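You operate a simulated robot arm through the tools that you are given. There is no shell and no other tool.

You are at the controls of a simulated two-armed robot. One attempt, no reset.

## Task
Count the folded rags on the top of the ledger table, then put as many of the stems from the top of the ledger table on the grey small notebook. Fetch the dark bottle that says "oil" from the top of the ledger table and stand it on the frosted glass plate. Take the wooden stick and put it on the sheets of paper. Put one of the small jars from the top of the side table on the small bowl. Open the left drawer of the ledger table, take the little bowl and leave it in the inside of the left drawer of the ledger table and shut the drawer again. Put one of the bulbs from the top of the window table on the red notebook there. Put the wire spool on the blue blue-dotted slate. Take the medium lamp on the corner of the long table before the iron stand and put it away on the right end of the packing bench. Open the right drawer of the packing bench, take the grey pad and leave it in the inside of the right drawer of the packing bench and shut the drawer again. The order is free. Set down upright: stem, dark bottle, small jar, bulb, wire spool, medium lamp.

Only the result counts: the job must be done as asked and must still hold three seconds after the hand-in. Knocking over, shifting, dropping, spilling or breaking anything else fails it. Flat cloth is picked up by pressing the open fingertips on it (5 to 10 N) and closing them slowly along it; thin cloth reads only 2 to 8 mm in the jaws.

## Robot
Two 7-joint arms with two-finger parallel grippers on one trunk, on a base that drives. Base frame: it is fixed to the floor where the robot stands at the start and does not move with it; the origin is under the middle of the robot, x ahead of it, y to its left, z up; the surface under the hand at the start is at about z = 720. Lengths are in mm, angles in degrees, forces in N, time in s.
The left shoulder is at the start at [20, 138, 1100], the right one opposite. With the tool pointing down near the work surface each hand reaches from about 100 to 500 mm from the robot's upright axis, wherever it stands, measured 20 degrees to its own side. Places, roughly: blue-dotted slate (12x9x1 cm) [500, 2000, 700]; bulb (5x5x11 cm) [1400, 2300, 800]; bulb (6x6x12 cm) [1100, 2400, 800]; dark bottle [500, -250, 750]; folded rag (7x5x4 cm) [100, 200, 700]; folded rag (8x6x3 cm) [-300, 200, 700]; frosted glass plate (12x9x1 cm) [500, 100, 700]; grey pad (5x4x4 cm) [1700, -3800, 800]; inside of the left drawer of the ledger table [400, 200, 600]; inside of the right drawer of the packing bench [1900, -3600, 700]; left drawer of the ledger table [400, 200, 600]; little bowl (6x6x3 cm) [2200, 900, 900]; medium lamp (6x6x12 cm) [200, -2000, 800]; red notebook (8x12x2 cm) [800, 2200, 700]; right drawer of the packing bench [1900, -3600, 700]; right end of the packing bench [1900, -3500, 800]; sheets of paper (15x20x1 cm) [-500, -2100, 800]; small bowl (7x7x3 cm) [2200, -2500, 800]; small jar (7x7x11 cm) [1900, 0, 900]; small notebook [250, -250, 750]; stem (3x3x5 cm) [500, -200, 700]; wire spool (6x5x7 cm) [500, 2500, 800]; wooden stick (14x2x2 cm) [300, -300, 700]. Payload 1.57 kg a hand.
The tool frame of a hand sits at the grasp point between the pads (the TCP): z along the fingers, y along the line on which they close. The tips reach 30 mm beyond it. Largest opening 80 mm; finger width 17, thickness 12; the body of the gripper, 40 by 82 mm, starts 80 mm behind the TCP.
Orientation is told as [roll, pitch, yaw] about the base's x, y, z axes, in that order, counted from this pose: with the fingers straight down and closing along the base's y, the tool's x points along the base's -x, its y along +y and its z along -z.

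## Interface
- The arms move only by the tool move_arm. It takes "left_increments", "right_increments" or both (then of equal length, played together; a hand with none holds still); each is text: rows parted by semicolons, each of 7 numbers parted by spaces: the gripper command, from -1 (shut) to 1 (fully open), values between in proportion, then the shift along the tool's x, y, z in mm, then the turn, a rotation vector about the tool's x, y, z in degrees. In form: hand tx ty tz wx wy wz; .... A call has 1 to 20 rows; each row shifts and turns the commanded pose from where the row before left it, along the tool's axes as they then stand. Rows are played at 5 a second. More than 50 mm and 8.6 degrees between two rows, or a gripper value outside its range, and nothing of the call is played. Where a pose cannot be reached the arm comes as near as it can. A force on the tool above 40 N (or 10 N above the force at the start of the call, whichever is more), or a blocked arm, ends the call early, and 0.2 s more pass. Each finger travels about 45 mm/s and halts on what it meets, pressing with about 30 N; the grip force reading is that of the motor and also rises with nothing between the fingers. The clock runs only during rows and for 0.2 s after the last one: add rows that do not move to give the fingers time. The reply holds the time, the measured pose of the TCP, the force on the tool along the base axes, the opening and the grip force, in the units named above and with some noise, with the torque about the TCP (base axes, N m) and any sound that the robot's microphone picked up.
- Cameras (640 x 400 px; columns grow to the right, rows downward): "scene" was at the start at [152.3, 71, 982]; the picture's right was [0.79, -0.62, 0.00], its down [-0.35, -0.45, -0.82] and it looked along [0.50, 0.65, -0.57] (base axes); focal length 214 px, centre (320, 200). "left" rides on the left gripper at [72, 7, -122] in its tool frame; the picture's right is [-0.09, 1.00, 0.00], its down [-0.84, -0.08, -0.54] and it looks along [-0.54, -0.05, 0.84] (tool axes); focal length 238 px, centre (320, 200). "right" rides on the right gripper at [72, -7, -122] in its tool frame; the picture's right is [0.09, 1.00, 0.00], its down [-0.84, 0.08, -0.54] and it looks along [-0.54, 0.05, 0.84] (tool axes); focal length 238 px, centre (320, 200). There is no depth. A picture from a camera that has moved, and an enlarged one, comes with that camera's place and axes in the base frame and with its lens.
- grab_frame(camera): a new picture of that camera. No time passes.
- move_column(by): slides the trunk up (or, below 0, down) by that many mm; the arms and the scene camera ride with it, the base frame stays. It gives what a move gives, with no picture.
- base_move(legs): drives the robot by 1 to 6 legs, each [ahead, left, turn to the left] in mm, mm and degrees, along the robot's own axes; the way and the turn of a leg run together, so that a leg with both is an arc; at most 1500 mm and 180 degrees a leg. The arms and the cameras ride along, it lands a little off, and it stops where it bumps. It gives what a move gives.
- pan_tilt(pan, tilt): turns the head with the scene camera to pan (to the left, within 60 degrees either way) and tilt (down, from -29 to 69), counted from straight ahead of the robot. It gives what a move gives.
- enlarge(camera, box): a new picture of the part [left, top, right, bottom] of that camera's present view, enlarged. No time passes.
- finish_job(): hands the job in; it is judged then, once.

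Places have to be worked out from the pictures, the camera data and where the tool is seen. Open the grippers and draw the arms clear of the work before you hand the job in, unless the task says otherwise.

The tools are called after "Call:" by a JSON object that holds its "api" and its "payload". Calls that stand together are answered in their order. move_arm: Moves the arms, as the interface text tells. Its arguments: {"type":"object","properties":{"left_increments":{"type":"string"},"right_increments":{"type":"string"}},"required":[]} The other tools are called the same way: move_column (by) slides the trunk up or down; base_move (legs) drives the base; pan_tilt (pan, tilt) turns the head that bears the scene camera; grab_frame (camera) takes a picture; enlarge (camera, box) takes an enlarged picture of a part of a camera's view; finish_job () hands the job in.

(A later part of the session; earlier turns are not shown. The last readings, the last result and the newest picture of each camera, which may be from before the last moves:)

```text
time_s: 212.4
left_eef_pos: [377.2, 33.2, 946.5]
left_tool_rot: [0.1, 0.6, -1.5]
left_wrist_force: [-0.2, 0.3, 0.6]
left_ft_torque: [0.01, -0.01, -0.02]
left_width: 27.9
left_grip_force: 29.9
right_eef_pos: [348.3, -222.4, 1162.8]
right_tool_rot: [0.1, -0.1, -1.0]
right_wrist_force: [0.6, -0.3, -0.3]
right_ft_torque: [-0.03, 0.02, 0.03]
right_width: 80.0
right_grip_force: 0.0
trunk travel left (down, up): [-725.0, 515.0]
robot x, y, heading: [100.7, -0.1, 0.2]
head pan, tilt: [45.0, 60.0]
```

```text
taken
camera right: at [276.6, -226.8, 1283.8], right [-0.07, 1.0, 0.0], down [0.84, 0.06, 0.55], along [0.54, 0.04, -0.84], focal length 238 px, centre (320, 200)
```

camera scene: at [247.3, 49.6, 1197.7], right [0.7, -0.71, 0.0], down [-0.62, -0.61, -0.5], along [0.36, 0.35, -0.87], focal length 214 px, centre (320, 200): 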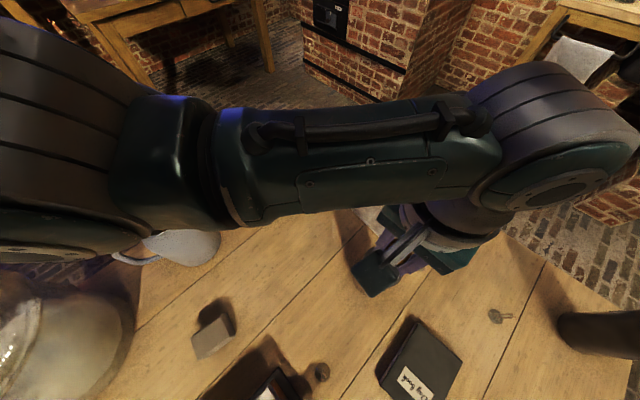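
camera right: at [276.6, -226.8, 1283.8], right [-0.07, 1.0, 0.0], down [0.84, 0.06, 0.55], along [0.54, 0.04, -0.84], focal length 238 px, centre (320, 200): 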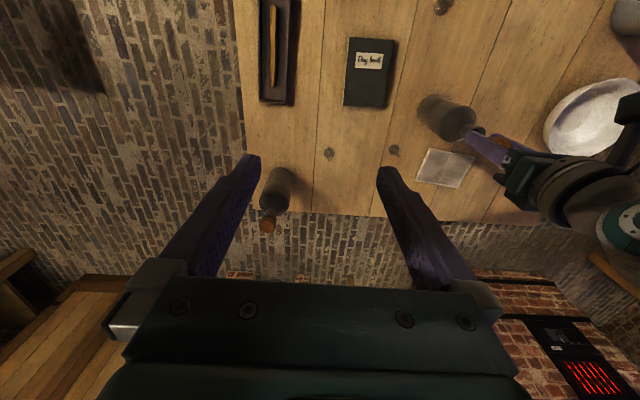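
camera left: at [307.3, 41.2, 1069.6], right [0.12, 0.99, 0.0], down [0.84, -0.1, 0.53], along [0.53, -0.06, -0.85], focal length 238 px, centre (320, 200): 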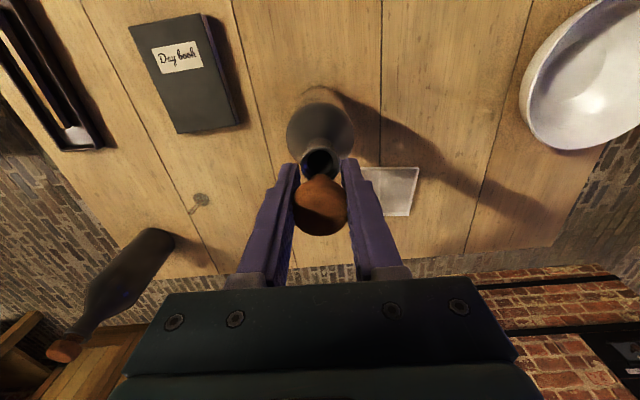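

The cork came out of the bottle (that was the snap); the bottle itself still stands in place. I lower the cork straight back into the mouth along the same line.

Call:
{"api": "move_arm", "payload": {"left_increments": "-0.6 0 0 10 0 0 0; -0.6 0 0 10 0 0 0; -0.6 0 0 6 0 0 0; -0.6 0 0 4 0 0 0; -0.6 0 0 3 0 0 0; -0.6 0 0 0 0 0 0"}}

Call:
{"api": "enlarge", "payload": {"camera": "left", "box": [220, 80, 420, 260]}}

```text
time_s: 213.0
left_eef_pos: [380.7, 29.5, 934.4]
left_tool_rot: [-0.8, -0.2, -1.8]
left_wrist_force: [-2.6, 1.2, 17.3]
left_ft_torque: [-0.23, 0.03, -0.07]
left_width: 27.6
left_grip_force: 29.7
right_eef_pos: [348.4, -222.1, 1162.6]
right_tool_rot: [0.0, -0.2, -1.0]
right_wrist_force: [0.1, -0.4, -0.1]
right_ft_torque: [-0.01, 0.0, 0.02]
right_width: 79.7
right_grip_force: 0.0
trunk travel left (down, up): [-725.0, 515.0]
robot x, y, heading: [99.6, 0.0, -0.4]
head pan, tilt: [45.0, 60.0]
stopped in row 2 (left hand): the force on the tool passed its limit at 56 N (the readings are from after the stop); the commanded pose is now the measured one
```

```text
2.22 times, centred on (320, 170) of left
camera zoom: at [309.7, 39.8, 1057.4], right [0.12, 0.99, -0.01], down [0.83, -0.1, 0.55], along [0.54, -0.08, -0.84], focal length 530 px, centre (320, 267)
```

zoom: 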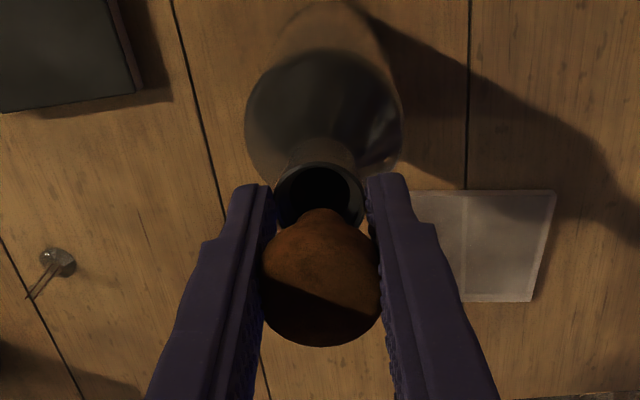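

The plug (about 30 mm long) met the bottle's lip. I raise 10 mm, restore the wrist angle, and look at the alignment from the scene and right cameras.

Call:
{"api": "move_arm", "payload": {"left_increments": "-0.6 0 0 -5 -0.5 0.4 0; -0.6 0 0 -5 -0.4 0.3 0; -0.6 0 0 0 0 0 0; -0.6 0 0 0 0 0 0"}}

Call:
{"api": "pan_tilt", "payload": {"pan": 0, "tilt": 60}}

Call:
{"api": "enlarge", "payload": {"camera": "scene", "box": [240, 130, 400, 270]}}

Call:
{"api": "enlarge", "payload": {"camera": "left", "box": [220, 80, 420, 260]}}

Call:
{"api": "enlarge", "payload": {"camera": "right", "box": [390, 60, 550, 200]}}

```text
time_s: 214.0
left_eef_pos: [381.3, 31.2, 945.2]
left_tool_rot: [0.3, 0.6, -1.8]
left_wrist_force: [0.1, 0.0, 0.1]
left_ft_torque: [0.02, 0.0, 0.01]
left_width: 27.8
left_grip_force: 29.9
right_eef_pos: [348.0, -221.8, 1162.2]
right_tool_rot: [0.1, -0.2, -1.0]
right_wrist_force: [-0.3, -0.5, -0.4]
right_ft_torque: [0.03, -0.01, 0.02]
right_width: 80.3
right_grip_force: 0.1
trunk travel left (down, up): [-725.0, 515.0]
robot x, y, heading: [98.4, 1.3, -0.2]
head pan, tilt: [45.0, 60.0]
```

```text
time_s: 215.2
left_eef_pos: [379.9, 31.2, 944.3]
left_tool_rot: [0.3, 0.6, -1.8]
left_wrist_force: [1.0, -0.9, 0.0]
left_ft_torque: [0.01, 0.0, 0.02]
left_width: 27.5
left_grip_force: 30.3
right_eef_pos: [349.1, -221.0, 1162.4]
right_tool_rot: [0.0, -0.2, -1.0]
right_wrist_force: [-0.1, -0.5, 1.0]
right_ft_torque: [0.01, -0.02, -0.02]
right_width: 80.1
right_grip_force: 0.1
trunk travel left (down, up): [-725.0, 515.0]
robot x, y, heading: [100.8, 1.5, -0.5]
head pan, tilt: [0.0, 60.0]
```

```text
2.86 times, centred on (320, 200) of scene
camera zoom: at [266.4, 2.6, 1197.7], right [0.0, -1.0, 0.0], down [-0.87, 0.0, -0.5], along [0.5, 0.0, -0.87], focal length 613 px, centre (320, 200)
```

zoom: 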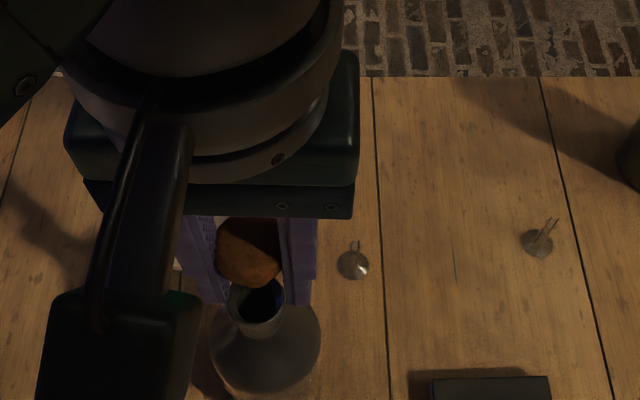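

```text
2.22 times, centred on (320, 170) of left
camera zoom: at [310.4, 38.1, 1067.5], right [0.12, 0.99, 0.0], down [0.84, -0.11, 0.53], along [0.53, -0.06, -0.85], focal length 530 px, centre (320, 267)
```

zoom: 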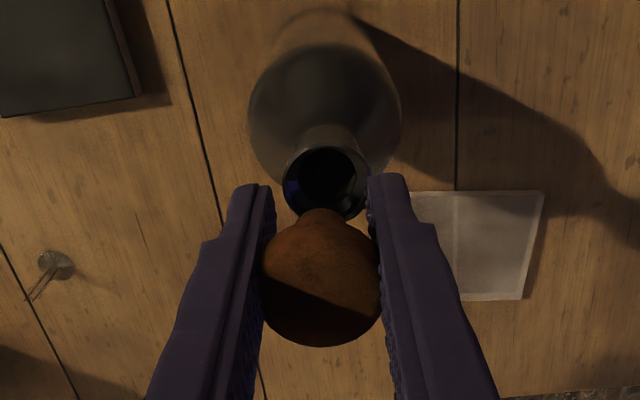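

```text
2.86 times, centred on (470, 130) of right
camera zoom: at [276.5, -226.8, 1283.7], right [-0.08, 1.0, 0.0], down [0.84, 0.06, 0.54], along [0.54, 0.04, -0.84], focal length 681 px, centre (-109, 400)
```

zoom: 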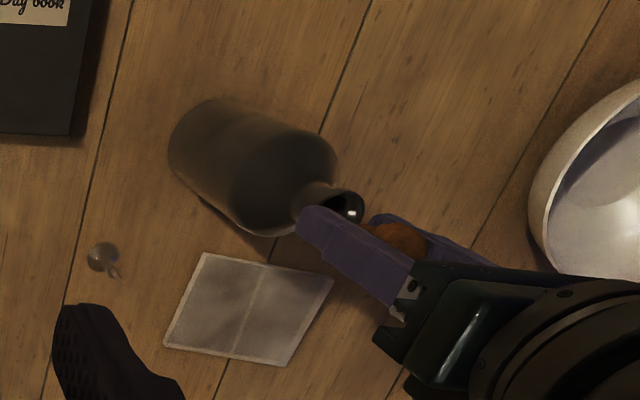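

Plug bottom and mouth appear offset by about 2–3 mm after the bump. I return to the original aligned spot [377.4,33.0] and lower gently in 2 mm steps.

Call:
{"api": "move_arm", "payload": {"left_increments": "-0.6 1.6 0.9 0 -0.1 0 0.1; -0.6 1.5 0.8 0 -0.1 0 0; -0.6 0 0 2 0 0 0; -0.6 0 0 2 0 0 0; -0.6 0 0 2 0 0 0; -0.6 0 0 0 0 0 0"}}

Call:
{"api": "enlarge", "payload": {"camera": "left", "box": [250, 100, 390, 240]}}

```text
time_s: 216.6
left_eef_pos: [377.8, 33.8, 937.2]
left_tool_rot: [0.5, 0.6, -1.9]
left_wrist_force: [0.4, 1.3, -0.9]
left_ft_torque: [-0.02, 0.0, 0.04]
left_width: 27.7
left_grip_force: 29.9
right_eef_pos: [348.1, -222.4, 1164.5]
right_tool_rot: [0.0, -0.2, -1.0]
right_wrist_force: [-1.1, -0.3, 0.5]
right_ft_torque: [0.02, -0.01, 0.02]
right_width: 80.1
right_grip_force: 0.1
trunk travel left (down, up): [-725.0, 515.0]
robot x, y, heading: [104.3, -0.6, -0.4]
head pan, tilt: [0.0, 60.0]
```

```text
2.86 times, centred on (320, 170) of left
camera zoom: at [307.4, 40.9, 1061.6], right [0.12, 0.99, 0.01], down [0.84, -0.11, 0.53], along [0.53, -0.06, -0.85], focal length 681 px, centre (320, 286)
```

zoom: 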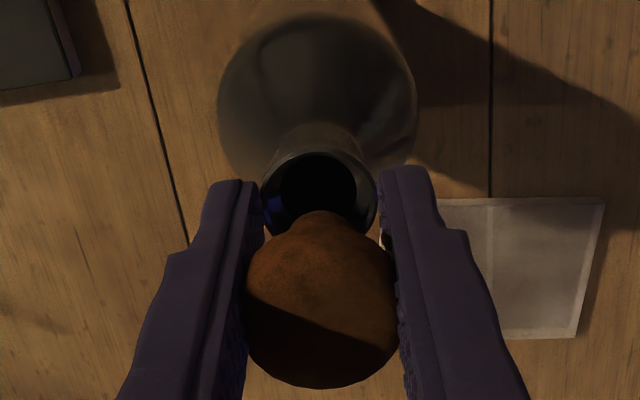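

Now I understand: the finger tips (gap 28 mm) hit the bottle's lip, while the cork's short plug is still ~10–20 mm above it and well aligned with the mouth. I lower until the tips just touch, to minimise the remaining gap.

Call:
{"api": "move_arm", "payload": {"left_increments": "-0.6 0 0 1 0 0 0; -0.6 0 0 1 0 0 0; -0.6 0 0 0 0 0 0"}}

Call:
{"api": "enlarge", "payload": {"camera": "left", "box": [260, 110, 380, 230]}}

```text
time_s: 217.3
left_eef_pos: [377.9, 32.9, 936.0]
left_tool_rot: [0.5, 0.6, -1.9]
left_wrist_force: [0.1, 0.2, -0.2]
left_ft_torque: [0.0, 0.02, 0.0]
left_width: 27.5
left_grip_force: 30.0
right_eef_pos: [348.1, -222.0, 1163.9]
right_tool_rot: [0.0, -0.2, -1.0]
right_wrist_force: [-0.1, -0.4, -0.4]
right_ft_torque: [0.03, -0.01, 0.0]
right_width: 79.9
right_grip_force: 0.1
trunk travel left (down, up): [-725.0, 515.0]
robot x, y, heading: [105.1, 2.4, 0.0]
head pan, tilt: [0.0, 60.0]
```

```text
3.33 times, centred on (320, 170) of left
camera zoom: at [307.6, 40.3, 1059.0], right [0.12, 0.99, 0.01], down [0.84, -0.11, 0.53], along [0.53, -0.06, -0.85], focal length 794 px, centre (320, 300)
```

zoom: 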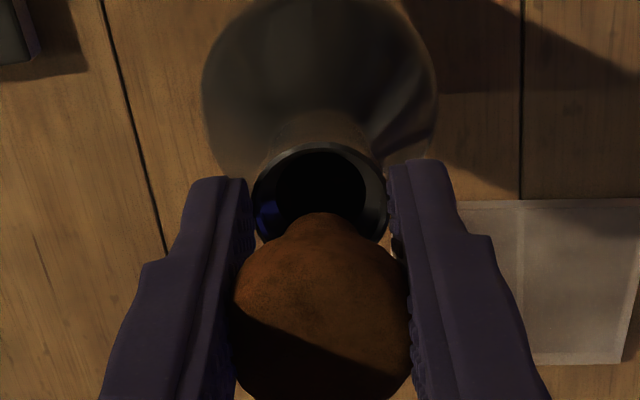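

No contact yet; I lower in 1 mm steps further.

Call:
{"api": "move_arm", "payload": {"left_increments": "-0.6 0 0 1 0 0 0; -0.6 0 0 1 0 0 0; -0.6 0 0 0 0 0 0"}}

Call:
{"api": "move_arm", "payload": {"left_increments": "-0.6 0 0 1 0 0 0; -0.6 0 0 1 0 0 0; -0.6 0 0 0 0 0 0"}}

```text
time_s: 218.2
left_eef_pos: [378.6, 31.7, 935.2]
left_tool_rot: [0.5, 0.6, -2.0]
left_wrist_force: [-4.4, 1.6, 28.8]
left_ft_torque: [0.49, 0.02, 0.04]
left_width: 27.3
left_grip_force: 30.1
right_eef_pos: [348.5, -222.2, 1164.3]
right_tool_rot: [0.0, -0.3, -0.9]
right_wrist_force: [-0.2, 0.3, 0.6]
right_ft_torque: [0.0, 0.0, 0.01]
right_width: 79.9
right_grip_force: 0.0
trunk travel left (down, up): [-725.0, 515.0]
robot x, y, heading: [99.8, 0.5, -0.1]
head pan, tilt: [0.0, 60.0]
```

```text
time_s: 218.6
left_eef_pos: [379.7, 32.4, 934.6]
left_tool_rot: [0.4, 0.4, -1.9]
left_wrist_force: [-2.9, 3.1, 19.8]
left_ft_torque: [0.33, -0.05, 0.05]
left_width: 28.0
left_grip_force: 29.8
right_eef_pos: [348.3, -221.5, 1162.7]
right_tool_rot: [0.0, -0.1, -1.0]
right_wrist_force: [-0.9, 0.2, 1.1]
right_ft_torque: [-0.01, 0.0, 0.01]
right_width: 79.9
right_grip_force: 0.1
trunk travel left (down, up): [-725.0, 515.0]
robot x, y, heading: [99.2, 4.2, -0.0]
head pan, tilt: [0.0, 60.0]
stopped in row 2 (left hand): the force on the tool passed its limit at 42 N (the readings are from after the stop); the commanded pose is now the measured one
```

The tips touch the lip on the +y side at TCP z≈935. I lift 1.5 mm, re-centre on [377.8,33.3], then open just slightly (to ~30.5 mm) so the cork drops straight into the mouth guided by the fingers.

Call:
{"api": "move_arm", "payload": {"left_increments": "-0.6 1 0.5 -1.5 0 0 0; -0.6 0.9 0.4 0 0 0.1 0; -0.6 0 0 0 0 0 0; -0.6 0 0 0 0 0 0"}}

Call:
{"api": "enlarge", "payload": {"camera": "left", "box": [260, 110, 380, 230]}}

Call:
{"api": "enlarge", "payload": {"camera": "scene", "box": [270, 170, 350, 270]}}

```text
time_s: 219.6
left_eef_pos: [377.4, 33.4, 934.4]
left_tool_rot: [0.5, 0.6, -1.9]
left_wrist_force: [0.5, 0.1, 1.0]
left_ft_torque: [-0.01, 0.02, 0.02]
left_width: 28.8
left_grip_force: 29.8
right_eef_pos: [347.9, -221.1, 1163.7]
right_tool_rot: [0.0, -0.2, -1.0]
right_wrist_force: [0.2, 0.8, 0.0]
right_ft_torque: [0.0, 0.05, 0.04]
right_width: 80.0
right_grip_force: 0.0
trunk travel left (down, up): [-725.0, 515.0]
robot x, y, heading: [104.8, 4.0, -0.1]
head pan, tilt: [0.0, 60.0]
```

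```text
3.33 times, centred on (320, 170) of left
camera zoom: at [306.3, 41.1, 1058.7], right [0.12, 0.99, 0.01], down [0.84, -0.11, 0.53], along [0.53, -0.06, -0.85], focal length 794 px, centre (320, 300)
```

zoom: 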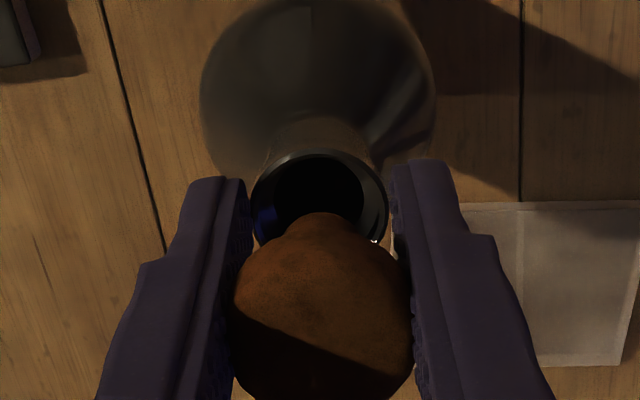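

```text
4.00 times, centred on (310, 220) of scene
camera zoom: at [266.4, 2.6, 1197.7], right [0.0, -1.0, 0.0], down [-0.87, 0.0, -0.5], along [0.5, 0.0, -0.87], focal length 858 px, centre (360, 120)
```

zoom: 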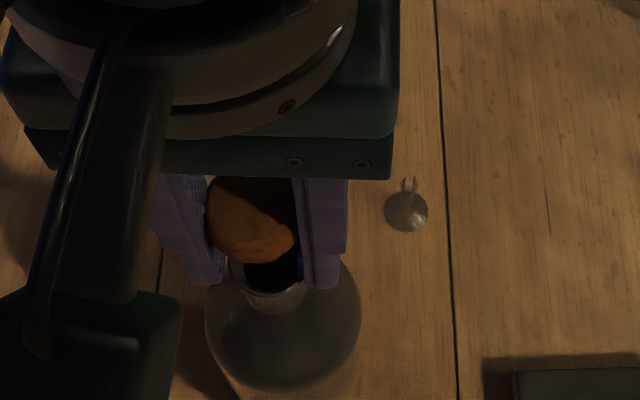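

There is no contact now and the width reads 28.8, so the tips may be straddling the lip. I try lowering gently further in 1 mm steps.

Call:
{"api": "move_arm", "payload": {"left_increments": "-0.6 0 0 1 0 0 0; -0.6 0 0 1 0 0 0; -0.6 0 0 0 0 0 0"}}

```text
time_s: 220.4
left_eef_pos: [376.6, 32.4, 935.2]
left_tool_rot: [0.4, 0.7, -1.9]
left_wrist_force: [-1.2, 0.4, -1.4]
left_ft_torque: [0.0, -0.02, 0.05]
left_width: 29.0
left_grip_force: 30.3
right_eef_pos: [348.8, -219.9, 1163.5]
right_tool_rot: [0.0, -0.2, -1.0]
right_wrist_force: [-0.2, -0.4, 0.0]
right_ft_torque: [0.0, -0.01, 0.01]
right_width: 79.9
right_grip_force: 0.1
trunk travel left (down, up): [-725.0, 515.0]
robot x, y, heading: [100.6, 0.3, -0.1]
head pan, tilt: [0.0, 60.0]
```

Call:
{"api": "move_arm", "payload": {"left_increments": "-0.6 0 0 1 0 0 0; -0.6 0 0 1 0 0 0; -0.6 0 0 0 0 0 0"}}

Call:
{"api": "enlarge", "payload": {"camera": "left", "box": [260, 110, 380, 230]}}

```text
time_s: 221.2
left_eef_pos: [376.0, 33.0, 932.9]
left_tool_rot: [0.4, 0.5, -1.9]
left_wrist_force: [0.1, -0.5, -0.1]
left_ft_torque: [0.02, 0.02, -0.01]
left_width: 29.0
left_grip_force: 29.9
right_eef_pos: [347.3, -220.2, 1164.0]
right_tool_rot: [0.0, -0.2, -1.0]
right_wrist_force: [0.4, -0.5, 0.4]
right_ft_torque: [0.0, -0.01, 0.06]
right_width: 80.1
right_grip_force: 0.0
trunk travel left (down, up): [-725.0, 515.0]
robot x, y, heading: [101.8, -0.9, -0.1]
head pan, tilt: [0.0, 60.0]
```

```text
3.33 times, centred on (320, 170) of left
camera zoom: at [306.3, 40.0, 1055.5], right [0.12, 0.99, 0.01], down [0.84, -0.11, 0.53], along [0.53, -0.06, -0.85], focal length 794 px, centre (320, 300)
```

zoom: 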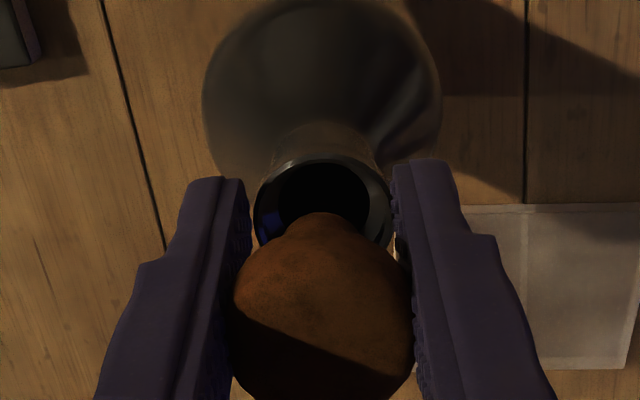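

The tips have passed the lip (width 29.0, no force). I keep lowering carefully.

Call:
{"api": "move_arm", "payload": {"left_increments": "-0.6 0 0 1.5 0 0 0; -0.6 0 0 1.5 0 0 0; -0.6 0 0 1.5 0 0 0; -0.6 0 0 0 0 0 0"}}

Call:
{"api": "move_arm", "payload": {"left_increments": "-0.6 0 0 1.5 0 0 0; -0.6 0 0 1.5 0 0 0; -0.6 0 0 1.5 0 0 0; -0.6 0 0 0 0 0 0"}}

Call:
{"api": "enlarge", "payload": {"camera": "left", "box": [260, 110, 380, 230]}}

```text
time_s: 222.2
left_eef_pos: [376.0, 32.5, 927.7]
left_tool_rot: [0.3, 0.6, -1.8]
left_wrist_force: [0.6, -0.1, -0.8]
left_ft_torque: [-0.01, -0.02, -0.01]
left_width: 28.7
left_grip_force: 30.1
right_eef_pos: [347.9, -220.4, 1162.7]
right_tool_rot: [0.0, -0.2, -1.0]
right_wrist_force: [-0.4, -0.2, -0.1]
right_ft_torque: [-0.02, 0.0, -0.01]
right_width: 80.0
right_grip_force: 0.0
trunk travel left (down, up): [-725.0, 515.0]
robot x, y, heading: [101.1, 2.9, -0.4]
head pan, tilt: [0.0, 60.0]
```

```text
time_s: 223.2
left_eef_pos: [376.7, 33.8, 923.1]
left_tool_rot: [0.4, 0.5, -2.0]
left_wrist_force: [-0.3, -0.6, 0.7]
left_ft_torque: [0.02, -0.04, -0.03]
left_width: 29.0
left_grip_force: 29.3
right_eef_pos: [348.3, -221.7, 1163.5]
right_tool_rot: [0.0, -0.2, -1.0]
right_wrist_force: [-0.7, 0.6, 1.0]
right_ft_torque: [-0.03, 0.01, -0.02]
right_width: 80.1
right_grip_force: 0.0
trunk travel left (down, up): [-725.0, 515.0]
robot x, y, heading: [104.2, 2.5, -0.0]
head pan, tilt: [0.0, 60.0]
```

```text
3.33 times, centred on (320, 170) of left
camera zoom: at [306.6, 40.5, 1046.2], right [0.12, 0.99, 0.01], down [0.84, -0.11, 0.53], along [0.53, -0.06, -0.85], focal length 794 px, centre (320, 300)
```

zoom: 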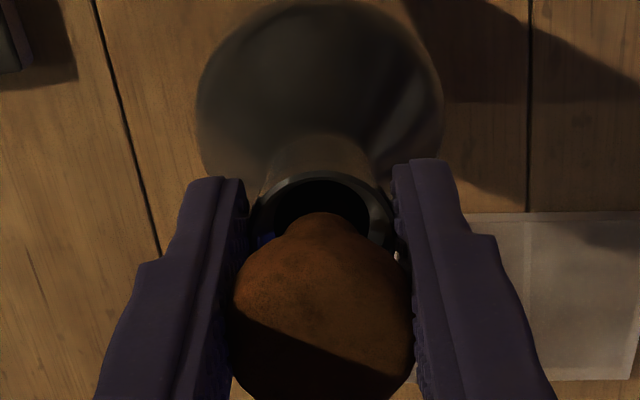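

The cork is entering well-centred. I continue down toward the seated height (~905).

Call:
{"api": "move_arm", "payload": {"left_increments": "-0.6 0 0 1.5 0 0 0; -0.6 0 0 1.5 0 0 0; -0.6 0 0 1.5 0 0 0; -0.6 0 0 0 0 0 0"}}

Call:
{"api": "move_arm", "payload": {"left_increments": "-0.6 0 0 1.5 0 0 0; -0.6 0 0 1.5 0 0 0; -0.6 0 0 1.5 0 0 0; -0.6 0 0 0 0 0 0"}}

Call:
{"api": "enlarge", "payload": {"camera": "left", "box": [260, 110, 380, 230]}}

```text
time_s: 224.2
left_eef_pos: [376.0, 33.1, 917.9]
left_tool_rot: [0.4, 0.5, -1.9]
left_wrist_force: [-1.1, -0.7, -0.8]
left_ft_torque: [0.01, -0.03, 0.02]
left_width: 29.1
left_grip_force: 30.0
right_eef_pos: [348.3, -221.6, 1164.1]
right_tool_rot: [0.0, -0.2, -1.0]
right_wrist_force: [0.5, -0.2, 0.1]
right_ft_torque: [0.0, -0.01, -0.01]
right_width: 79.7
right_grip_force: 0.2
trunk travel left (down, up): [-725.0, 515.0]
robot x, y, heading: [99.2, 2.2, -0.1]
head pan, tilt: [0.0, 60.0]
```

```text
time_s: 225.2
left_eef_pos: [375.2, 34.0, 913.0]
left_tool_rot: [0.3, 0.5, -1.9]
left_wrist_force: [-0.1, -0.1, 0.2]
left_ft_torque: [0.0, 0.0, -0.01]
left_width: 29.0
left_grip_force: 30.2
right_eef_pos: [348.5, -222.3, 1163.6]
right_tool_rot: [-0.1, -0.1, -0.9]
right_wrist_force: [-1.6, -0.1, -0.4]
right_ft_torque: [-0.01, 0.0, -0.03]
right_width: 79.9
right_grip_force: 0.1
trunk travel left (down, up): [-725.0, 515.0]
robot x, y, heading: [102.5, -0.4, -0.3]
head pan, tilt: [0.0, 60.0]
```

```text
3.33 times, centred on (320, 170) of left
camera zoom: at [306.0, 40.7, 1036.9], right [0.12, 0.99, 0.01], down [0.84, -0.11, 0.53], along [0.53, -0.06, -0.85], focal length 794 px, centre (320, 300)
```

zoom: 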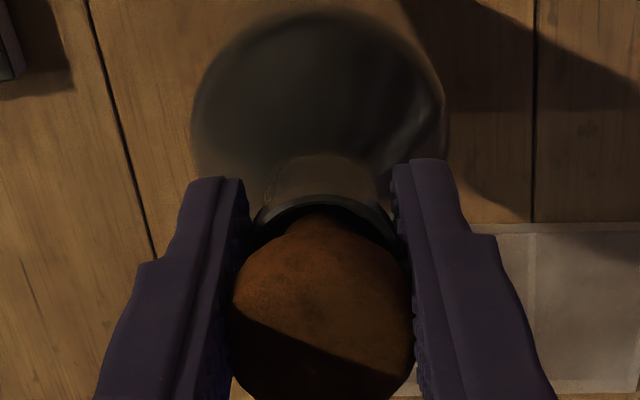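

It is nearly seated. I go down the last ~8 mm in small steps watching the force.

Call:
{"api": "move_arm", "payload": {"left_increments": "-0.6 0 0 1.5 0 0 0; -0.6 0 0 1.5 0 0 0; -0.6 0 0 0 0 0 0"}}

Call:
{"api": "move_arm", "payload": {"left_increments": "-0.6 0 0 1.5 0 0 0; -0.6 0 0 1 0 0 0; -0.6 0 0 0 0 0 0"}}

Call:
{"api": "enlarge", "payload": {"camera": "left", "box": [260, 110, 380, 230]}}

```text
time_s: 226.0
left_eef_pos: [375.3, 34.1, 910.6]
left_tool_rot: [0.4, 0.5, -1.8]
left_wrist_force: [-0.6, 0.2, 0.3]
left_ft_torque: [0.02, 0.02, 0.01]
left_width: 29.0
left_grip_force: 29.5
right_eef_pos: [348.4, -221.5, 1162.8]
right_tool_rot: [-0.1, -0.3, -1.0]
right_wrist_force: [-0.8, 0.0, -1.2]
right_ft_torque: [0.0, -0.02, 0.03]
right_width: 80.2
right_grip_force: 0.0
trunk travel left (down, up): [-725.0, 515.0]
robot x, y, heading: [99.2, -0.9, -0.2]
head pan, tilt: [0.0, 60.0]
```

```text
time_s: 226.8
left_eef_pos: [376.3, 32.1, 908.3]
left_tool_rot: [0.4, 0.5, -1.9]
left_wrist_force: [-0.6, -0.1, -0.5]
left_ft_torque: [-0.01, 0.04, -0.03]
left_width: 29.0
left_grip_force: 30.3
right_eef_pos: [349.3, -221.9, 1163.7]
right_tool_rot: [0.0, -0.3, -1.0]
right_wrist_force: [-0.4, 0.2, -0.2]
right_ft_torque: [0.05, 0.01, 0.0]
right_width: 80.0
right_grip_force: 0.0
trunk travel left (down, up): [-725.0, 515.0]
robot x, y, heading: [100.8, -1.7, -0.5]
head pan, tilt: [0.0, 60.0]
```

```text
3.33 times, centred on (320, 170) of left
camera zoom: at [306.4, 40.5, 1031.6], right [0.12, 0.99, 0.01], down [0.84, -0.11, 0.53], along [0.53, -0.06, -0.85], focal length 794 px, centre (320, 300)
```

zoom: 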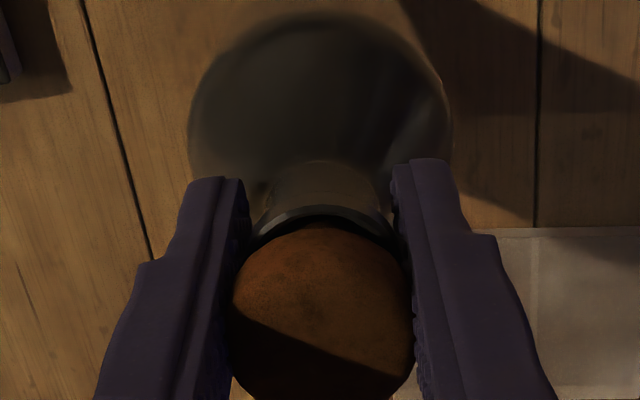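

Call:
{"api": "move_arm", "payload": {"left_increments": "-0.6 0 0 1 0 0 0; -0.6 0 0 1 0 0 0; -0.6 0 0 0 0 0 0"}}

Call:
{"api": "move_arm", "payload": {"left_increments": "-0.6 0 0 1 0 0 0; -0.6 0 0 1 0 0 0; -0.6 0 0 0 0 0 0"}}

Call:
{"api": "enlarge", "payload": {"camera": "left", "box": [220, 80, 420, 260]}}

```text
time_s: 227.6
left_eef_pos: [375.9, 31.7, 906.4]
left_tool_rot: [0.4, 0.5, -1.9]
left_wrist_force: [0.8, 0.6, 0.0]
left_ft_torque: [-0.01, -0.02, 0.02]
left_width: 29.0
left_grip_force: 30.1
right_eef_pos: [347.9, -221.0, 1162.4]
right_tool_rot: [-0.1, -0.3, -1.0]
right_wrist_force: [1.0, 0.5, 0.8]
right_ft_torque: [0.01, 0.0, 0.0]
right_width: 79.9
right_grip_force: 0.1
trunk travel left (down, up): [-725.0, 515.0]
robot x, y, heading: [101.4, 1.8, -0.1]
head pan, tilt: [0.0, 60.0]
```

```text
time_s: 228.4
left_eef_pos: [377.1, 33.7, 904.8]
left_tool_rot: [0.3, 0.3, -1.9]
left_wrist_force: [-2.5, 3.3, 28.5]
left_ft_torque: [-0.1, 0.14, 0.04]
left_width: 28.8
left_grip_force: 30.5
right_eef_pos: [349.6, -219.3, 1163.8]
right_tool_rot: [0.1, -0.3, -1.2]
right_wrist_force: [0.0, 0.1, 0.3]
right_ft_torque: [-0.01, 0.0, 0.01]
right_width: 79.9
right_grip_force: 0.0
trunk travel left (down, up): [-725.0, 515.0]
robot x, y, heading: [104.0, 1.8, -0.3]
head pan, tilt: [0.0, 60.0]
heard: snap
```

```text
2.22 times, centred on (320, 170) of left
camera zoom: at [307.2, 40.4, 1028.4], right [0.12, 0.99, 0.01], down [0.84, -0.11, 0.54], along [0.53, -0.06, -0.84], focal length 530 px, centre (320, 267)
```

zoom: 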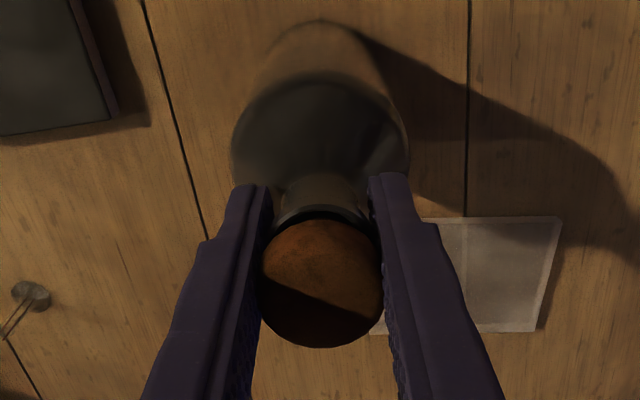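

A second "snap" – the cork has clicked back into its seat. I release it, back off, and will instead grip the bottle body (about 74 mm) with the fingertips below the shoulder.

Call:
{"api": "move_arm", "payload": {"left_increments": "-0.6 0 0 -1 0 0 0; 0 0 0 0 0 0 0; 0.5 0 0 0 0 0 0; 1 0 0 0 0 0 0; 1 0 0 0 0 0 0; 1 0 0 0 0 0 0; 1 0 0 -10 0 0 0; 1 0 0 -15 0 0 0; 1 0 0 -15 0 0 0; 1 0 0 0 0 0 0"}}

Call:
{"api": "grab_frame", "payload": {"camera": "left"}}

Call:
{"api": "enlarge", "payload": {"camera": "scene", "box": [250, 150, 370, 270]}}

```text
time_s: 230.6
left_eef_pos: [377.2, 33.2, 944.4]
left_tool_rot: [0.5, 0.5, -1.8]
left_wrist_force: [-0.6, -0.6, 0.3]
left_ft_torque: [-0.02, 0.0, -0.01]
left_width: 79.8
left_grip_force: 0.0
right_eef_pos: [349.0, -220.7, 1163.7]
right_tool_rot: [0.0, -0.2, -1.1]
right_wrist_force: [0.2, -0.2, -1.1]
right_ft_torque: [-0.02, 0.01, -0.01]
right_width: 79.9
right_grip_force: 0.1
trunk travel left (down, up): [-725.0, 515.0]
robot x, y, heading: [102.6, 3.9, -0.5]
head pan, tilt: [0.0, 60.0]
```

```text
taken
camera left: at [307.5, 40.2, 1068.2], right [0.12, 0.99, 0.01], down [0.84, -0.11, 0.53], along [0.53, -0.06, -0.85], focal length 238 px, centre (320, 200)
```

left: 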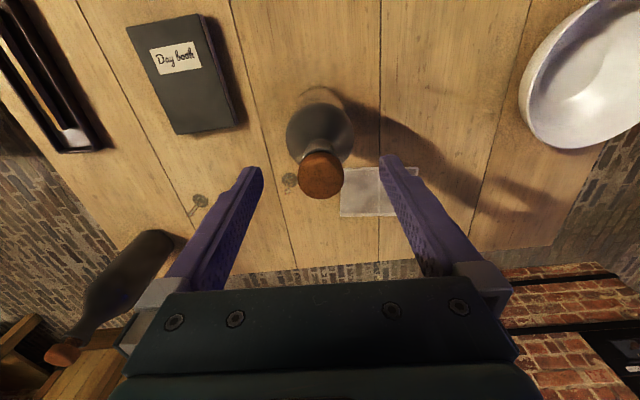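

```text
3.33 times, centred on (310, 210) of scene
camera zoom: at [266.4, 2.6, 1197.7], right [0.0, -1.0, 0.0], down [-0.87, 0.0, -0.5], along [0.5, 0.0, -0.87], focal length 715 px, centre (353, 167)
```

zoom: 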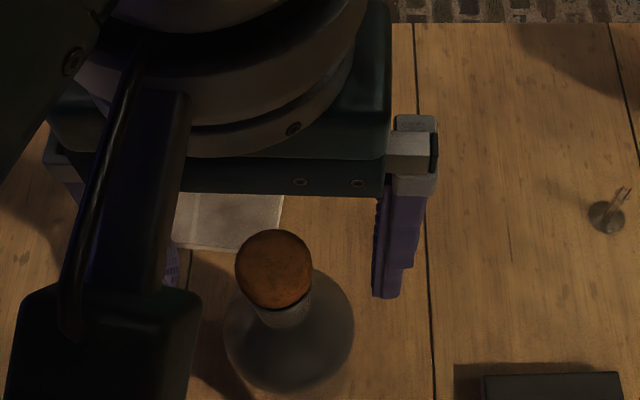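

The cork is seated again. The body is about 70 mm wide; I lower the open fingers around it to TCP z≈852 (palm stays above the cork).

Call:
{"api": "move_arm", "payload": {"left_increments": "1 0 0 15 0 0 0; 1 0 0 15 0 0 0; 1 0 0 15 0 0 0; 1 0 0 15 0 0 0; 1 0 0 8 0 0 0; 1 0 0 0 0 0 0"}}

Call:
{"api": "grab_frame", "payload": {"camera": "left"}}

Call:
{"api": "grab_frame", "payload": {"camera": "right"}}

```text
time_s: 232.0
left_eef_pos: [375.3, 33.0, 877.6]
left_tool_rot: [0.4, 0.5, -1.9]
left_wrist_force: [0.0, 0.0, 0.1]
left_ft_torque: [-0.03, 0.01, -0.01]
left_width: 79.9
left_grip_force: 0.1
right_eef_pos: [348.1, -221.5, 1162.7]
right_tool_rot: [0.0, -0.2, -1.0]
right_wrist_force: [0.1, -1.2, -0.5]
right_ft_torque: [-0.04, 0.02, 0.0]
right_width: 80.0
right_grip_force: 0.1
trunk travel left (down, up): [-725.0, 515.0]
robot x, y, heading: [99.1, 2.4, -0.1]
head pan, tilt: [0.0, 60.0]
```

```text
taken
camera left: at [306.4, 41.2, 1000.0], right [0.12, 0.99, 0.01], down [0.84, -0.11, 0.53], along [0.53, -0.06, -0.85], focal length 238 px, centre (320, 200)
```

left: 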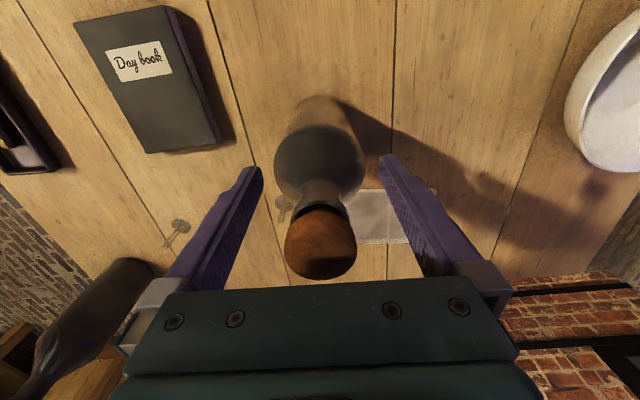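

```text
taken
camera right: at [276.5, -226.7, 1283.7], right [-0.08, 1.0, 0.0], down [0.84, 0.06, 0.54], along [0.54, 0.04, -0.84], focal length 238 px, centre (320, 200)
```

right: 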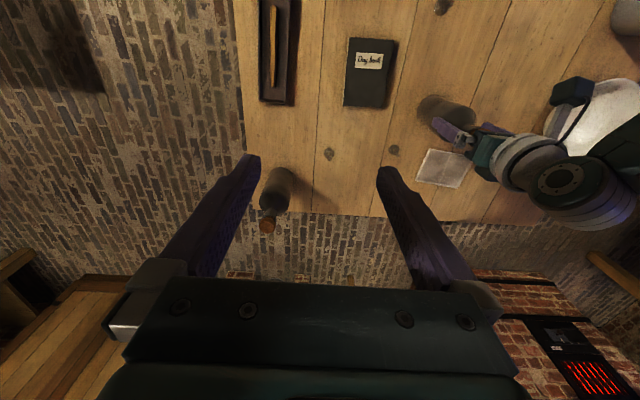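

Well centred with ~5 mm clearance per side. I lower 24 mm more and close on the body.

Call:
{"api": "move_arm", "payload": {"left_increments": "1 0 0 8 0 0 0; 1 0 0 8 0 0 0; 1 0 0 8 0 0 0; 1 0 0 0 0 0 0"}}

Call:
{"api": "grab_frame", "payload": {"camera": "left"}}

```text
time_s: 233.0
left_eef_pos: [376.4, 34.4, 852.3]
left_tool_rot: [0.4, 0.4, -1.9]
left_wrist_force: [0.2, -0.4, 0.4]
left_ft_torque: [0.07, -0.04, -0.02]
left_width: 80.1
left_grip_force: 0.1
right_eef_pos: [348.8, -222.1, 1162.3]
right_tool_rot: [0.0, -0.2, -1.0]
right_wrist_force: [0.0, 0.7, 0.2]
right_ft_torque: [-0.01, -0.01, 0.0]
right_width: 80.3
right_grip_force: 0.0
trunk travel left (down, up): [-725.0, 515.0]
robot x, y, heading: [102.8, 2.3, 0.2]
head pan, tilt: [0.0, 60.0]
```

```text
taken
camera left: at [305.2, 41.1, 975.5], right [0.12, 0.99, 0.01], down [0.84, -0.11, 0.53], along [0.53, -0.06, -0.85], focal length 238 px, centre (320, 200)
```

left: 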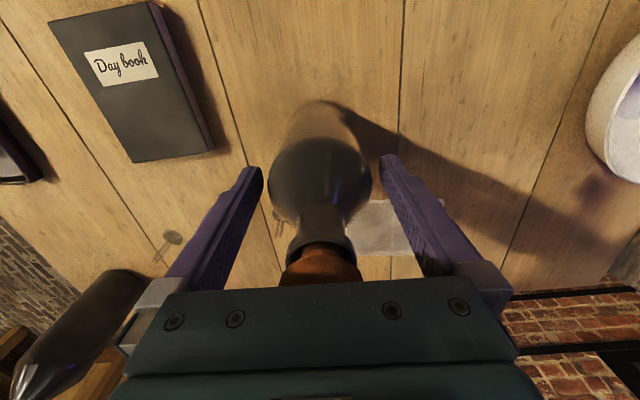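

Call:
{"api": "move_arm", "payload": {"left_increments": "0.9 0 0 0 0 0 0; 0.85 0 0 0 0 0 0; 0.8 0 0 0 0 0 0; 0.75 0 0 0 0 0 0; 0.7 0 0 0 0 0 0; 0.6 0 0 0 0 0 0; 0.5 0 0 0 0 0 0; 0.4 0 0 0 0 0 0; 0.4 0 0 0 0 0 0"}}

Call:
{"api": "grab_frame", "payload": {"camera": "left"}}

```text
time_s: 235.0
left_eef_pos: [375.8, 33.7, 851.7]
left_tool_rot: [0.3, 0.5, -1.9]
left_wrist_force: [-0.7, -0.2, -0.4]
left_ft_torque: [-0.03, 0.03, 0.02]
left_width: 67.0
left_grip_force: 30.0
right_eef_pos: [349.6, -221.9, 1163.2]
right_tool_rot: [-0.1, -0.1, -1.0]
right_wrist_force: [0.0, 0.7, -0.2]
right_ft_torque: [-0.01, -0.01, 0.02]
right_width: 80.3
right_grip_force: 0.0
trunk travel left (down, up): [-725.0, 515.0]
robot x, y, heading: [98.6, 0.9, -0.5]
head pan, tilt: [0.0, 60.0]
```

```text
taken
camera left: at [305.0, 40.8, 975.6], right [0.12, 0.99, 0.01], down [0.84, -0.11, 0.53], along [0.53, -0.06, -0.85], focal length 238 px, centre (320, 200)
```

left: 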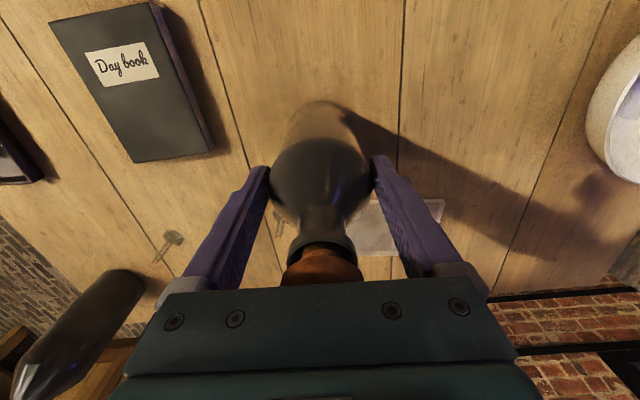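

Gripped the body at 67 mm. I lift and check weight and hold.

Call:
{"api": "move_arm", "payload": {"left_increments": "0.3 0 0 -4 0 0 0; 0.3 0 0 -6 0 0 0; 0.3 0 0 -10 0 0 0; 0.3 0 0 -10 0 0 0; 0.3 0 0 0 0 0 0"}}

Call:
{"api": "grab_frame", "payload": {"camera": "left"}}

Call:
{"api": "grab_frame", "payload": {"camera": "right"}}

```text
time_s: 236.2
left_eef_pos: [375.1, 32.5, 880.9]
left_tool_rot: [0.4, 0.6, -1.9]
left_wrist_force: [-0.4, 0.1, -3.4]
left_ft_torque: [-0.03, 0.02, -0.03]
left_width: 67.1
left_grip_force: 30.7
right_eef_pos: [347.5, -221.5, 1162.1]
right_tool_rot: [0.0, -0.2, -0.9]
right_wrist_force: [-0.7, 0.0, 0.8]
right_ft_torque: [-0.03, 0.0, -0.02]
right_width: 80.0
right_grip_force: 0.2
trunk travel left (down, up): [-725.0, 515.0]
robot x, y, heading: [97.6, 2.0, -0.2]
head pan, tilt: [0.0, 60.0]
```

```text
taken
camera left: at [304.3, 40.1, 1004.6], right [0.12, 0.99, 0.01], down [0.84, -0.11, 0.53], along [0.53, -0.06, -0.85], focal length 238 px, centre (320, 200)
```

left: 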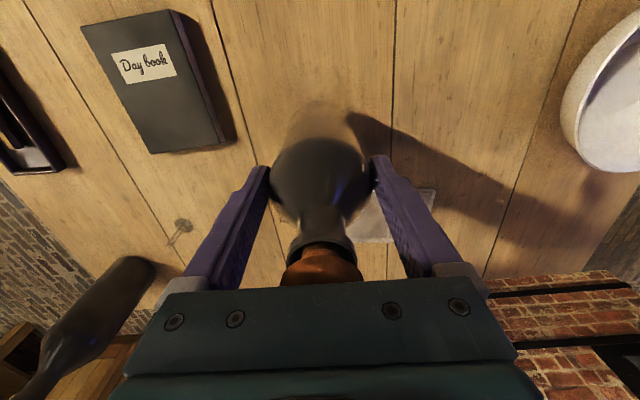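

```text
taken
camera right: at [276.4, -226.7, 1283.7], right [-0.08, 1.0, 0.0], down [0.84, 0.06, 0.54], along [0.54, 0.04, -0.84], focal length 238 px, centre (320, 200)
```

right: 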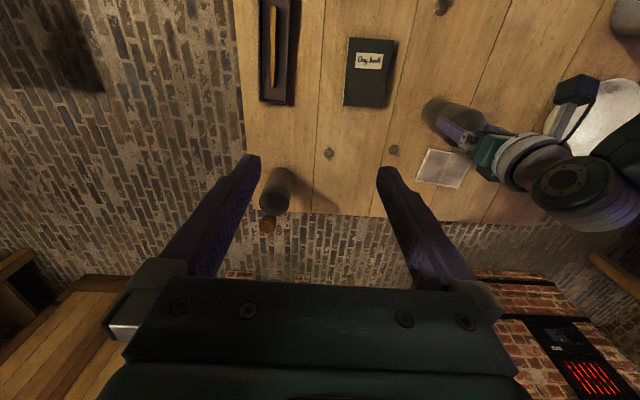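

Bottle lifted (3.4 N), upright and steady. I carry it over the glass plate centre at about [516,111].

Call:
{"api": "move_arm", "payload": {"left_increments": "0.3 0 0 -10 0 0 0; 0.3 -17.2 10.3 0 0 0 0; 0.3 -17.2 10.3 0 0 0 0; 0.3 -17.2 10.3 0 0 0 0; 0.3 -17.2 10.3 0 0 0 0; 0.3 -17.2 10.3 0 0 0 0; 0.3 -17.2 10.3 0 0 0 0; 0.3 -17.2 10.3 0 0 0 0; 0.3 -17.2 10.3 0 0 0 0; 0.3 0 0 0 0 0 0"}}

Call:
{"api": "grab_frame", "payload": {"camera": "left"}}

Call:
{"api": "grab_frame", "payload": {"camera": "right"}}

Call:
{"api": "grab_frame", "payload": {"camera": "scene"}}

```text
time_s: 238.4
left_eef_pos: [500.8, 109.4, 896.2]
left_tool_rot: [0.4, 0.5, -2.0]
left_wrist_force: [1.0, -0.5, -3.3]
left_ft_torque: [-0.01, 0.01, 0.01]
left_width: 67.4
left_grip_force: 29.9
left hand out of reach, approached as far as the arm can: row 9
right_eef_pos: [348.4, -223.0, 1162.7]
right_tool_rot: [0.0, -0.1, -1.0]
right_wrist_force: [-0.3, -0.4, 0.4]
right_ft_torque: [0.01, 0.0, 0.03]
right_width: 79.7
right_grip_force: 0.0
trunk travel left (down, up): [-725.0, 515.0]
robot x, y, heading: [103.3, 6.6, -0.3]
head pan, tilt: [0.0, 60.0]
```

```text
taken
camera left: at [431.2, 117.0, 1020.1], right [0.12, 0.99, 0.01], down [0.84, -0.11, 0.53], along [0.53, -0.06, -0.85], focal length 238 px, centre (320, 200)
```

left: 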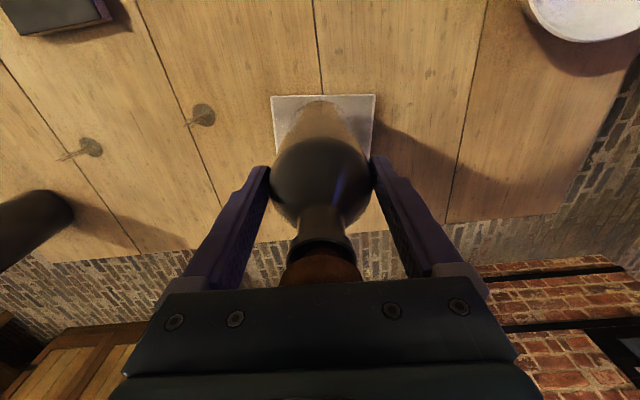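

```text
taken
camera right: at [276.3, -226.8, 1283.7], right [-0.08, 1.0, 0.0], down [0.84, 0.06, 0.54], along [0.54, 0.04, -0.84], focal length 238 px, centre (320, 200)
```

right: 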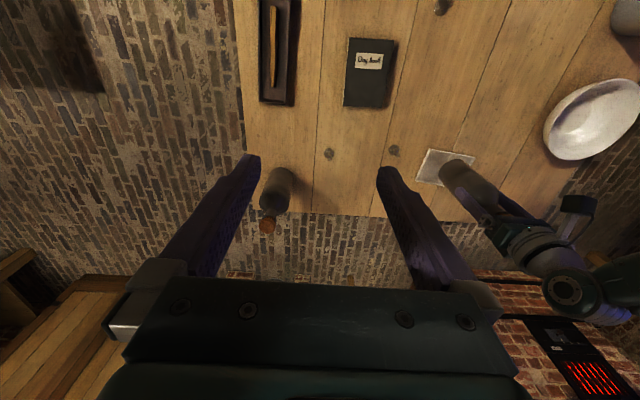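

```text
taken
camera scene: at [266.2, 2.5, 1197.7], right [0.0, -1.0, 0.0], down [-0.87, 0.0, -0.5], along [0.5, 0.0, -0.87], focal length 214 px, centre (320, 200)
```

scene: 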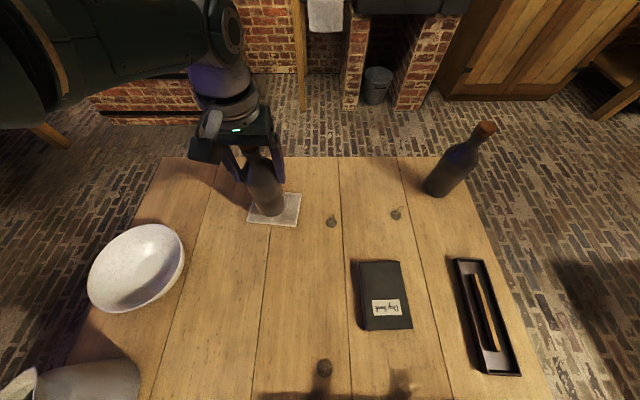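

The plate spans about x 474–564, y 60–175. I raise the arm, shift ~16 mm forward, then lower with the trunk.

Call:
{"api": "move_arm", "payload": {"left_increments": "0.3 0 0 -18 0 0 0; 0.3 0 0 -18 0 0 0; 0.3 0 0 -18 0 0 0; 0.3 0 0 -16 0 0 0; 0.3 -8 2 0 0 0 0; 0.3 -8 2 0 0 0 0; 0.3 0 0 0 0 0 0"}}

Call:
{"api": "move_column", "payload": {"by": -85}}

Call:
{"api": "grab_frame", "payload": {"camera": "left"}}

Call:
{"api": "grab_frame", "payload": {"camera": "right"}}

```text
time_s: 240.0
left_eef_pos: [518.2, 112.1, 965.3]
left_tool_rot: [0.4, 0.5, -1.9]
left_wrist_force: [0.8, 0.8, -4.1]
left_ft_torque: [-0.03, 0.04, 0.02]
left_width: 67.2
left_grip_force: 29.9
right_eef_pos: [348.2, -221.6, 1163.3]
right_tool_rot: [0.0, -0.2, -1.1]
right_wrist_force: [0.0, 0.2, 0.0]
right_ft_torque: [-0.02, 0.0, 0.03]
right_width: 80.1
right_grip_force: 0.1
trunk travel left (down, up): [-725.0, 515.0]
robot x, y, heading: [103.1, 1.7, -0.2]
head pan, tilt: [0.0, 60.0]
```

```text
time_s: 241.2
left_eef_pos: [517.0, 112.1, 881.3]
left_tool_rot: [0.3, 0.5, -1.9]
left_wrist_force: [-0.5, 0.6, -4.2]
left_ft_torque: [-0.02, 0.02, 0.01]
left_width: 66.8
left_grip_force: 29.9
right_eef_pos: [349.0, -222.0, 1077.9]
right_tool_rot: [0.0, -0.2, -0.9]
right_wrist_force: [-0.3, -0.2, -1.2]
right_ft_torque: [0.01, 0.01, 0.01]
right_width: 80.3
right_grip_force: 0.1
trunk travel left (down, up): [-640.0, 600.0]
robot x, y, heading: [103.0, 2.5, -0.2]
head pan, tilt: [0.0, 60.0]
```

```text
taken
camera left: at [448.5, 119.5, 1004.3], right [0.12, 0.99, 0.01], down [0.84, -0.11, 0.53], along [0.53, -0.06, -0.85], focal length 238 px, centre (320, 200)
```

left: 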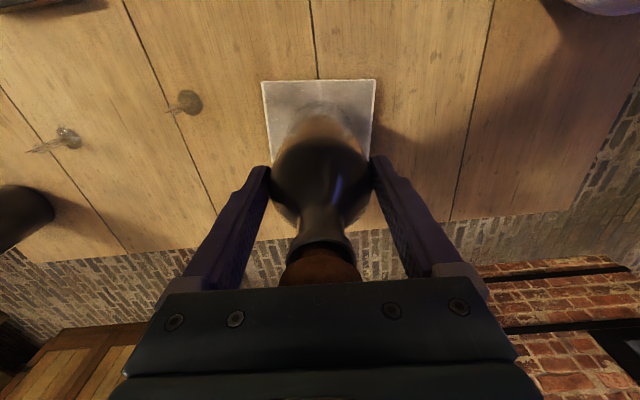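

```text
taken
camera right: at [276.4, -226.8, 1198.7], right [-0.08, 1.0, 0.0], down [0.84, 0.06, 0.54], along [0.54, 0.04, -0.84], focal length 238 px, centre (320, 200)
```

right: 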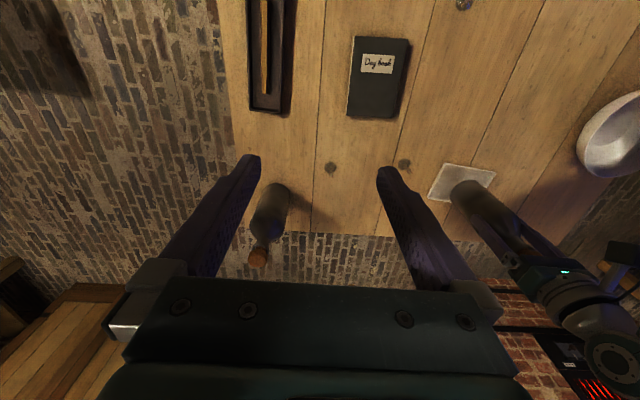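

Bottle is above the plate with ~19 mm to go. I lower the trunk 12 mm then creep with the arm until contact.

Call:
{"api": "move_column", "payload": {"by": -12}}

Call:
{"api": "move_arm", "payload": {"left_increments": "0.3 0 2 2 0 0 0; 0.3 0 2 2 0 0 0; 0.3 0 0 0 0 0 0"}}

Call:
{"api": "move_arm", "payload": {"left_increments": "0.3 0 0 1.5 0 0 0; 0.3 0 0 1.5 0 0 0; 0.3 0 0 0 0 0 0"}}

```text
time_s: 241.8
left_eef_pos: [517.7, 112.8, 868.1]
left_tool_rot: [0.4, 0.5, -1.9]
left_wrist_force: [-0.1, 0.2, -2.9]
left_ft_torque: [0.02, 0.03, -0.01]
left_width: 67.1
left_grip_force: 30.5
right_eef_pos: [347.8, -221.4, 1066.1]
right_tool_rot: [0.1, -0.2, -1.0]
right_wrist_force: [0.2, -0.4, 0.7]
right_ft_torque: [0.0, 0.02, 0.05]
right_width: 79.8
right_grip_force: 0.1
trunk travel left (down, up): [-628.0, 612.0]
robot x, y, heading: [100.4, 0.6, -0.3]
head pan, tilt: [0.0, 60.0]
```

```text
time_s: 242.6
left_eef_pos: [518.4, 117.2, 865.4]
left_tool_rot: [0.3, 0.5, -1.9]
left_wrist_force: [0.4, -0.5, -3.7]
left_ft_torque: [-0.02, 0.03, 0.01]
left_width: 67.3
left_grip_force: 29.8
right_eef_pos: [347.2, -222.5, 1065.1]
right_tool_rot: [0.1, -0.2, -1.0]
right_wrist_force: [-0.4, 0.7, 0.1]
right_ft_torque: [-0.01, -0.04, 0.01]
right_width: 80.1
right_grip_force: 0.0
trunk travel left (down, up): [-628.0, 612.0]
robot x, y, heading: [102.4, 1.0, -0.3]
head pan, tilt: [0.0, 60.0]
```

```text
time_s: 243.4
left_eef_pos: [519.2, 117.8, 862.4]
left_tool_rot: [0.5, 0.5, -2.0]
left_wrist_force: [-5.7, 0.4, 12.4]
left_ft_torque: [-0.32, 0.53, -0.13]
left_width: 66.9
left_grip_force: 30.9
right_eef_pos: [348.4, -221.7, 1065.9]
right_tool_rot: [0.0, -0.2, -1.0]
right_wrist_force: [0.5, 0.5, 0.1]
right_ft_torque: [0.0, 0.01, 0.03]
right_width: 80.0
right_grip_force: 0.0
trunk travel left (down, up): [-628.0, 612.0]
robot x, y, heading: [100.4, 2.5, -0.5]
head pan, tilt: [0.0, 60.0]
```

Contact (12 N) on the plate. I ease by 0.5 mm, open slowly, and withdraw up.

Call:
{"api": "move_arm", "payload": {"left_increments": "0.3 0 0 -0.5 0 0 0; 0.6 0 0 0 0 0 0; 0.75 0 0 0 0 0 0; 0.85 0 0 0 0 0 0; 1 0 0 0 0 0 0; 1 0 0 0 0 0 0; 1 0 0 0 0 0 0"}}

Call:
{"api": "grab_frame", "payload": {"camera": "left"}}

```text
time_s: 245.0
left_eef_pos: [519.1, 115.5, 863.0]
left_tool_rot: [0.4, 0.5, -1.8]
left_wrist_force: [-0.4, 0.4, 0.1]
left_ft_torque: [-0.03, 0.0, -0.03]
left_width: 80.1
left_grip_force: 0.1
right_eef_pos: [347.9, -221.9, 1066.6]
right_tool_rot: [-0.1, -0.2, -0.9]
right_wrist_force: [0.1, -0.3, 0.1]
right_ft_torque: [-0.01, 0.03, 0.03]
right_width: 80.0
right_grip_force: 0.1
trunk travel left (down, up): [-628.0, 612.0]
robot x, y, heading: [101.7, 2.1, -0.4]
head pan, tilt: [0.0, 60.0]
```

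```text
taken
camera left: at [448.8, 123.6, 986.3], right [0.12, 0.99, 0.01], down [0.84, -0.11, 0.53], along [0.53, -0.06, -0.85], focal length 238 px, centre (320, 200)
```

left: 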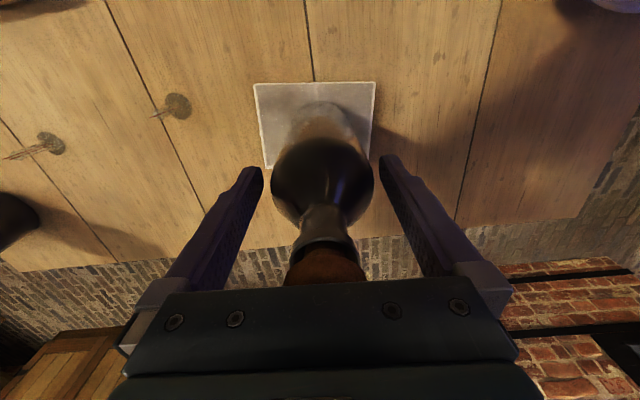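

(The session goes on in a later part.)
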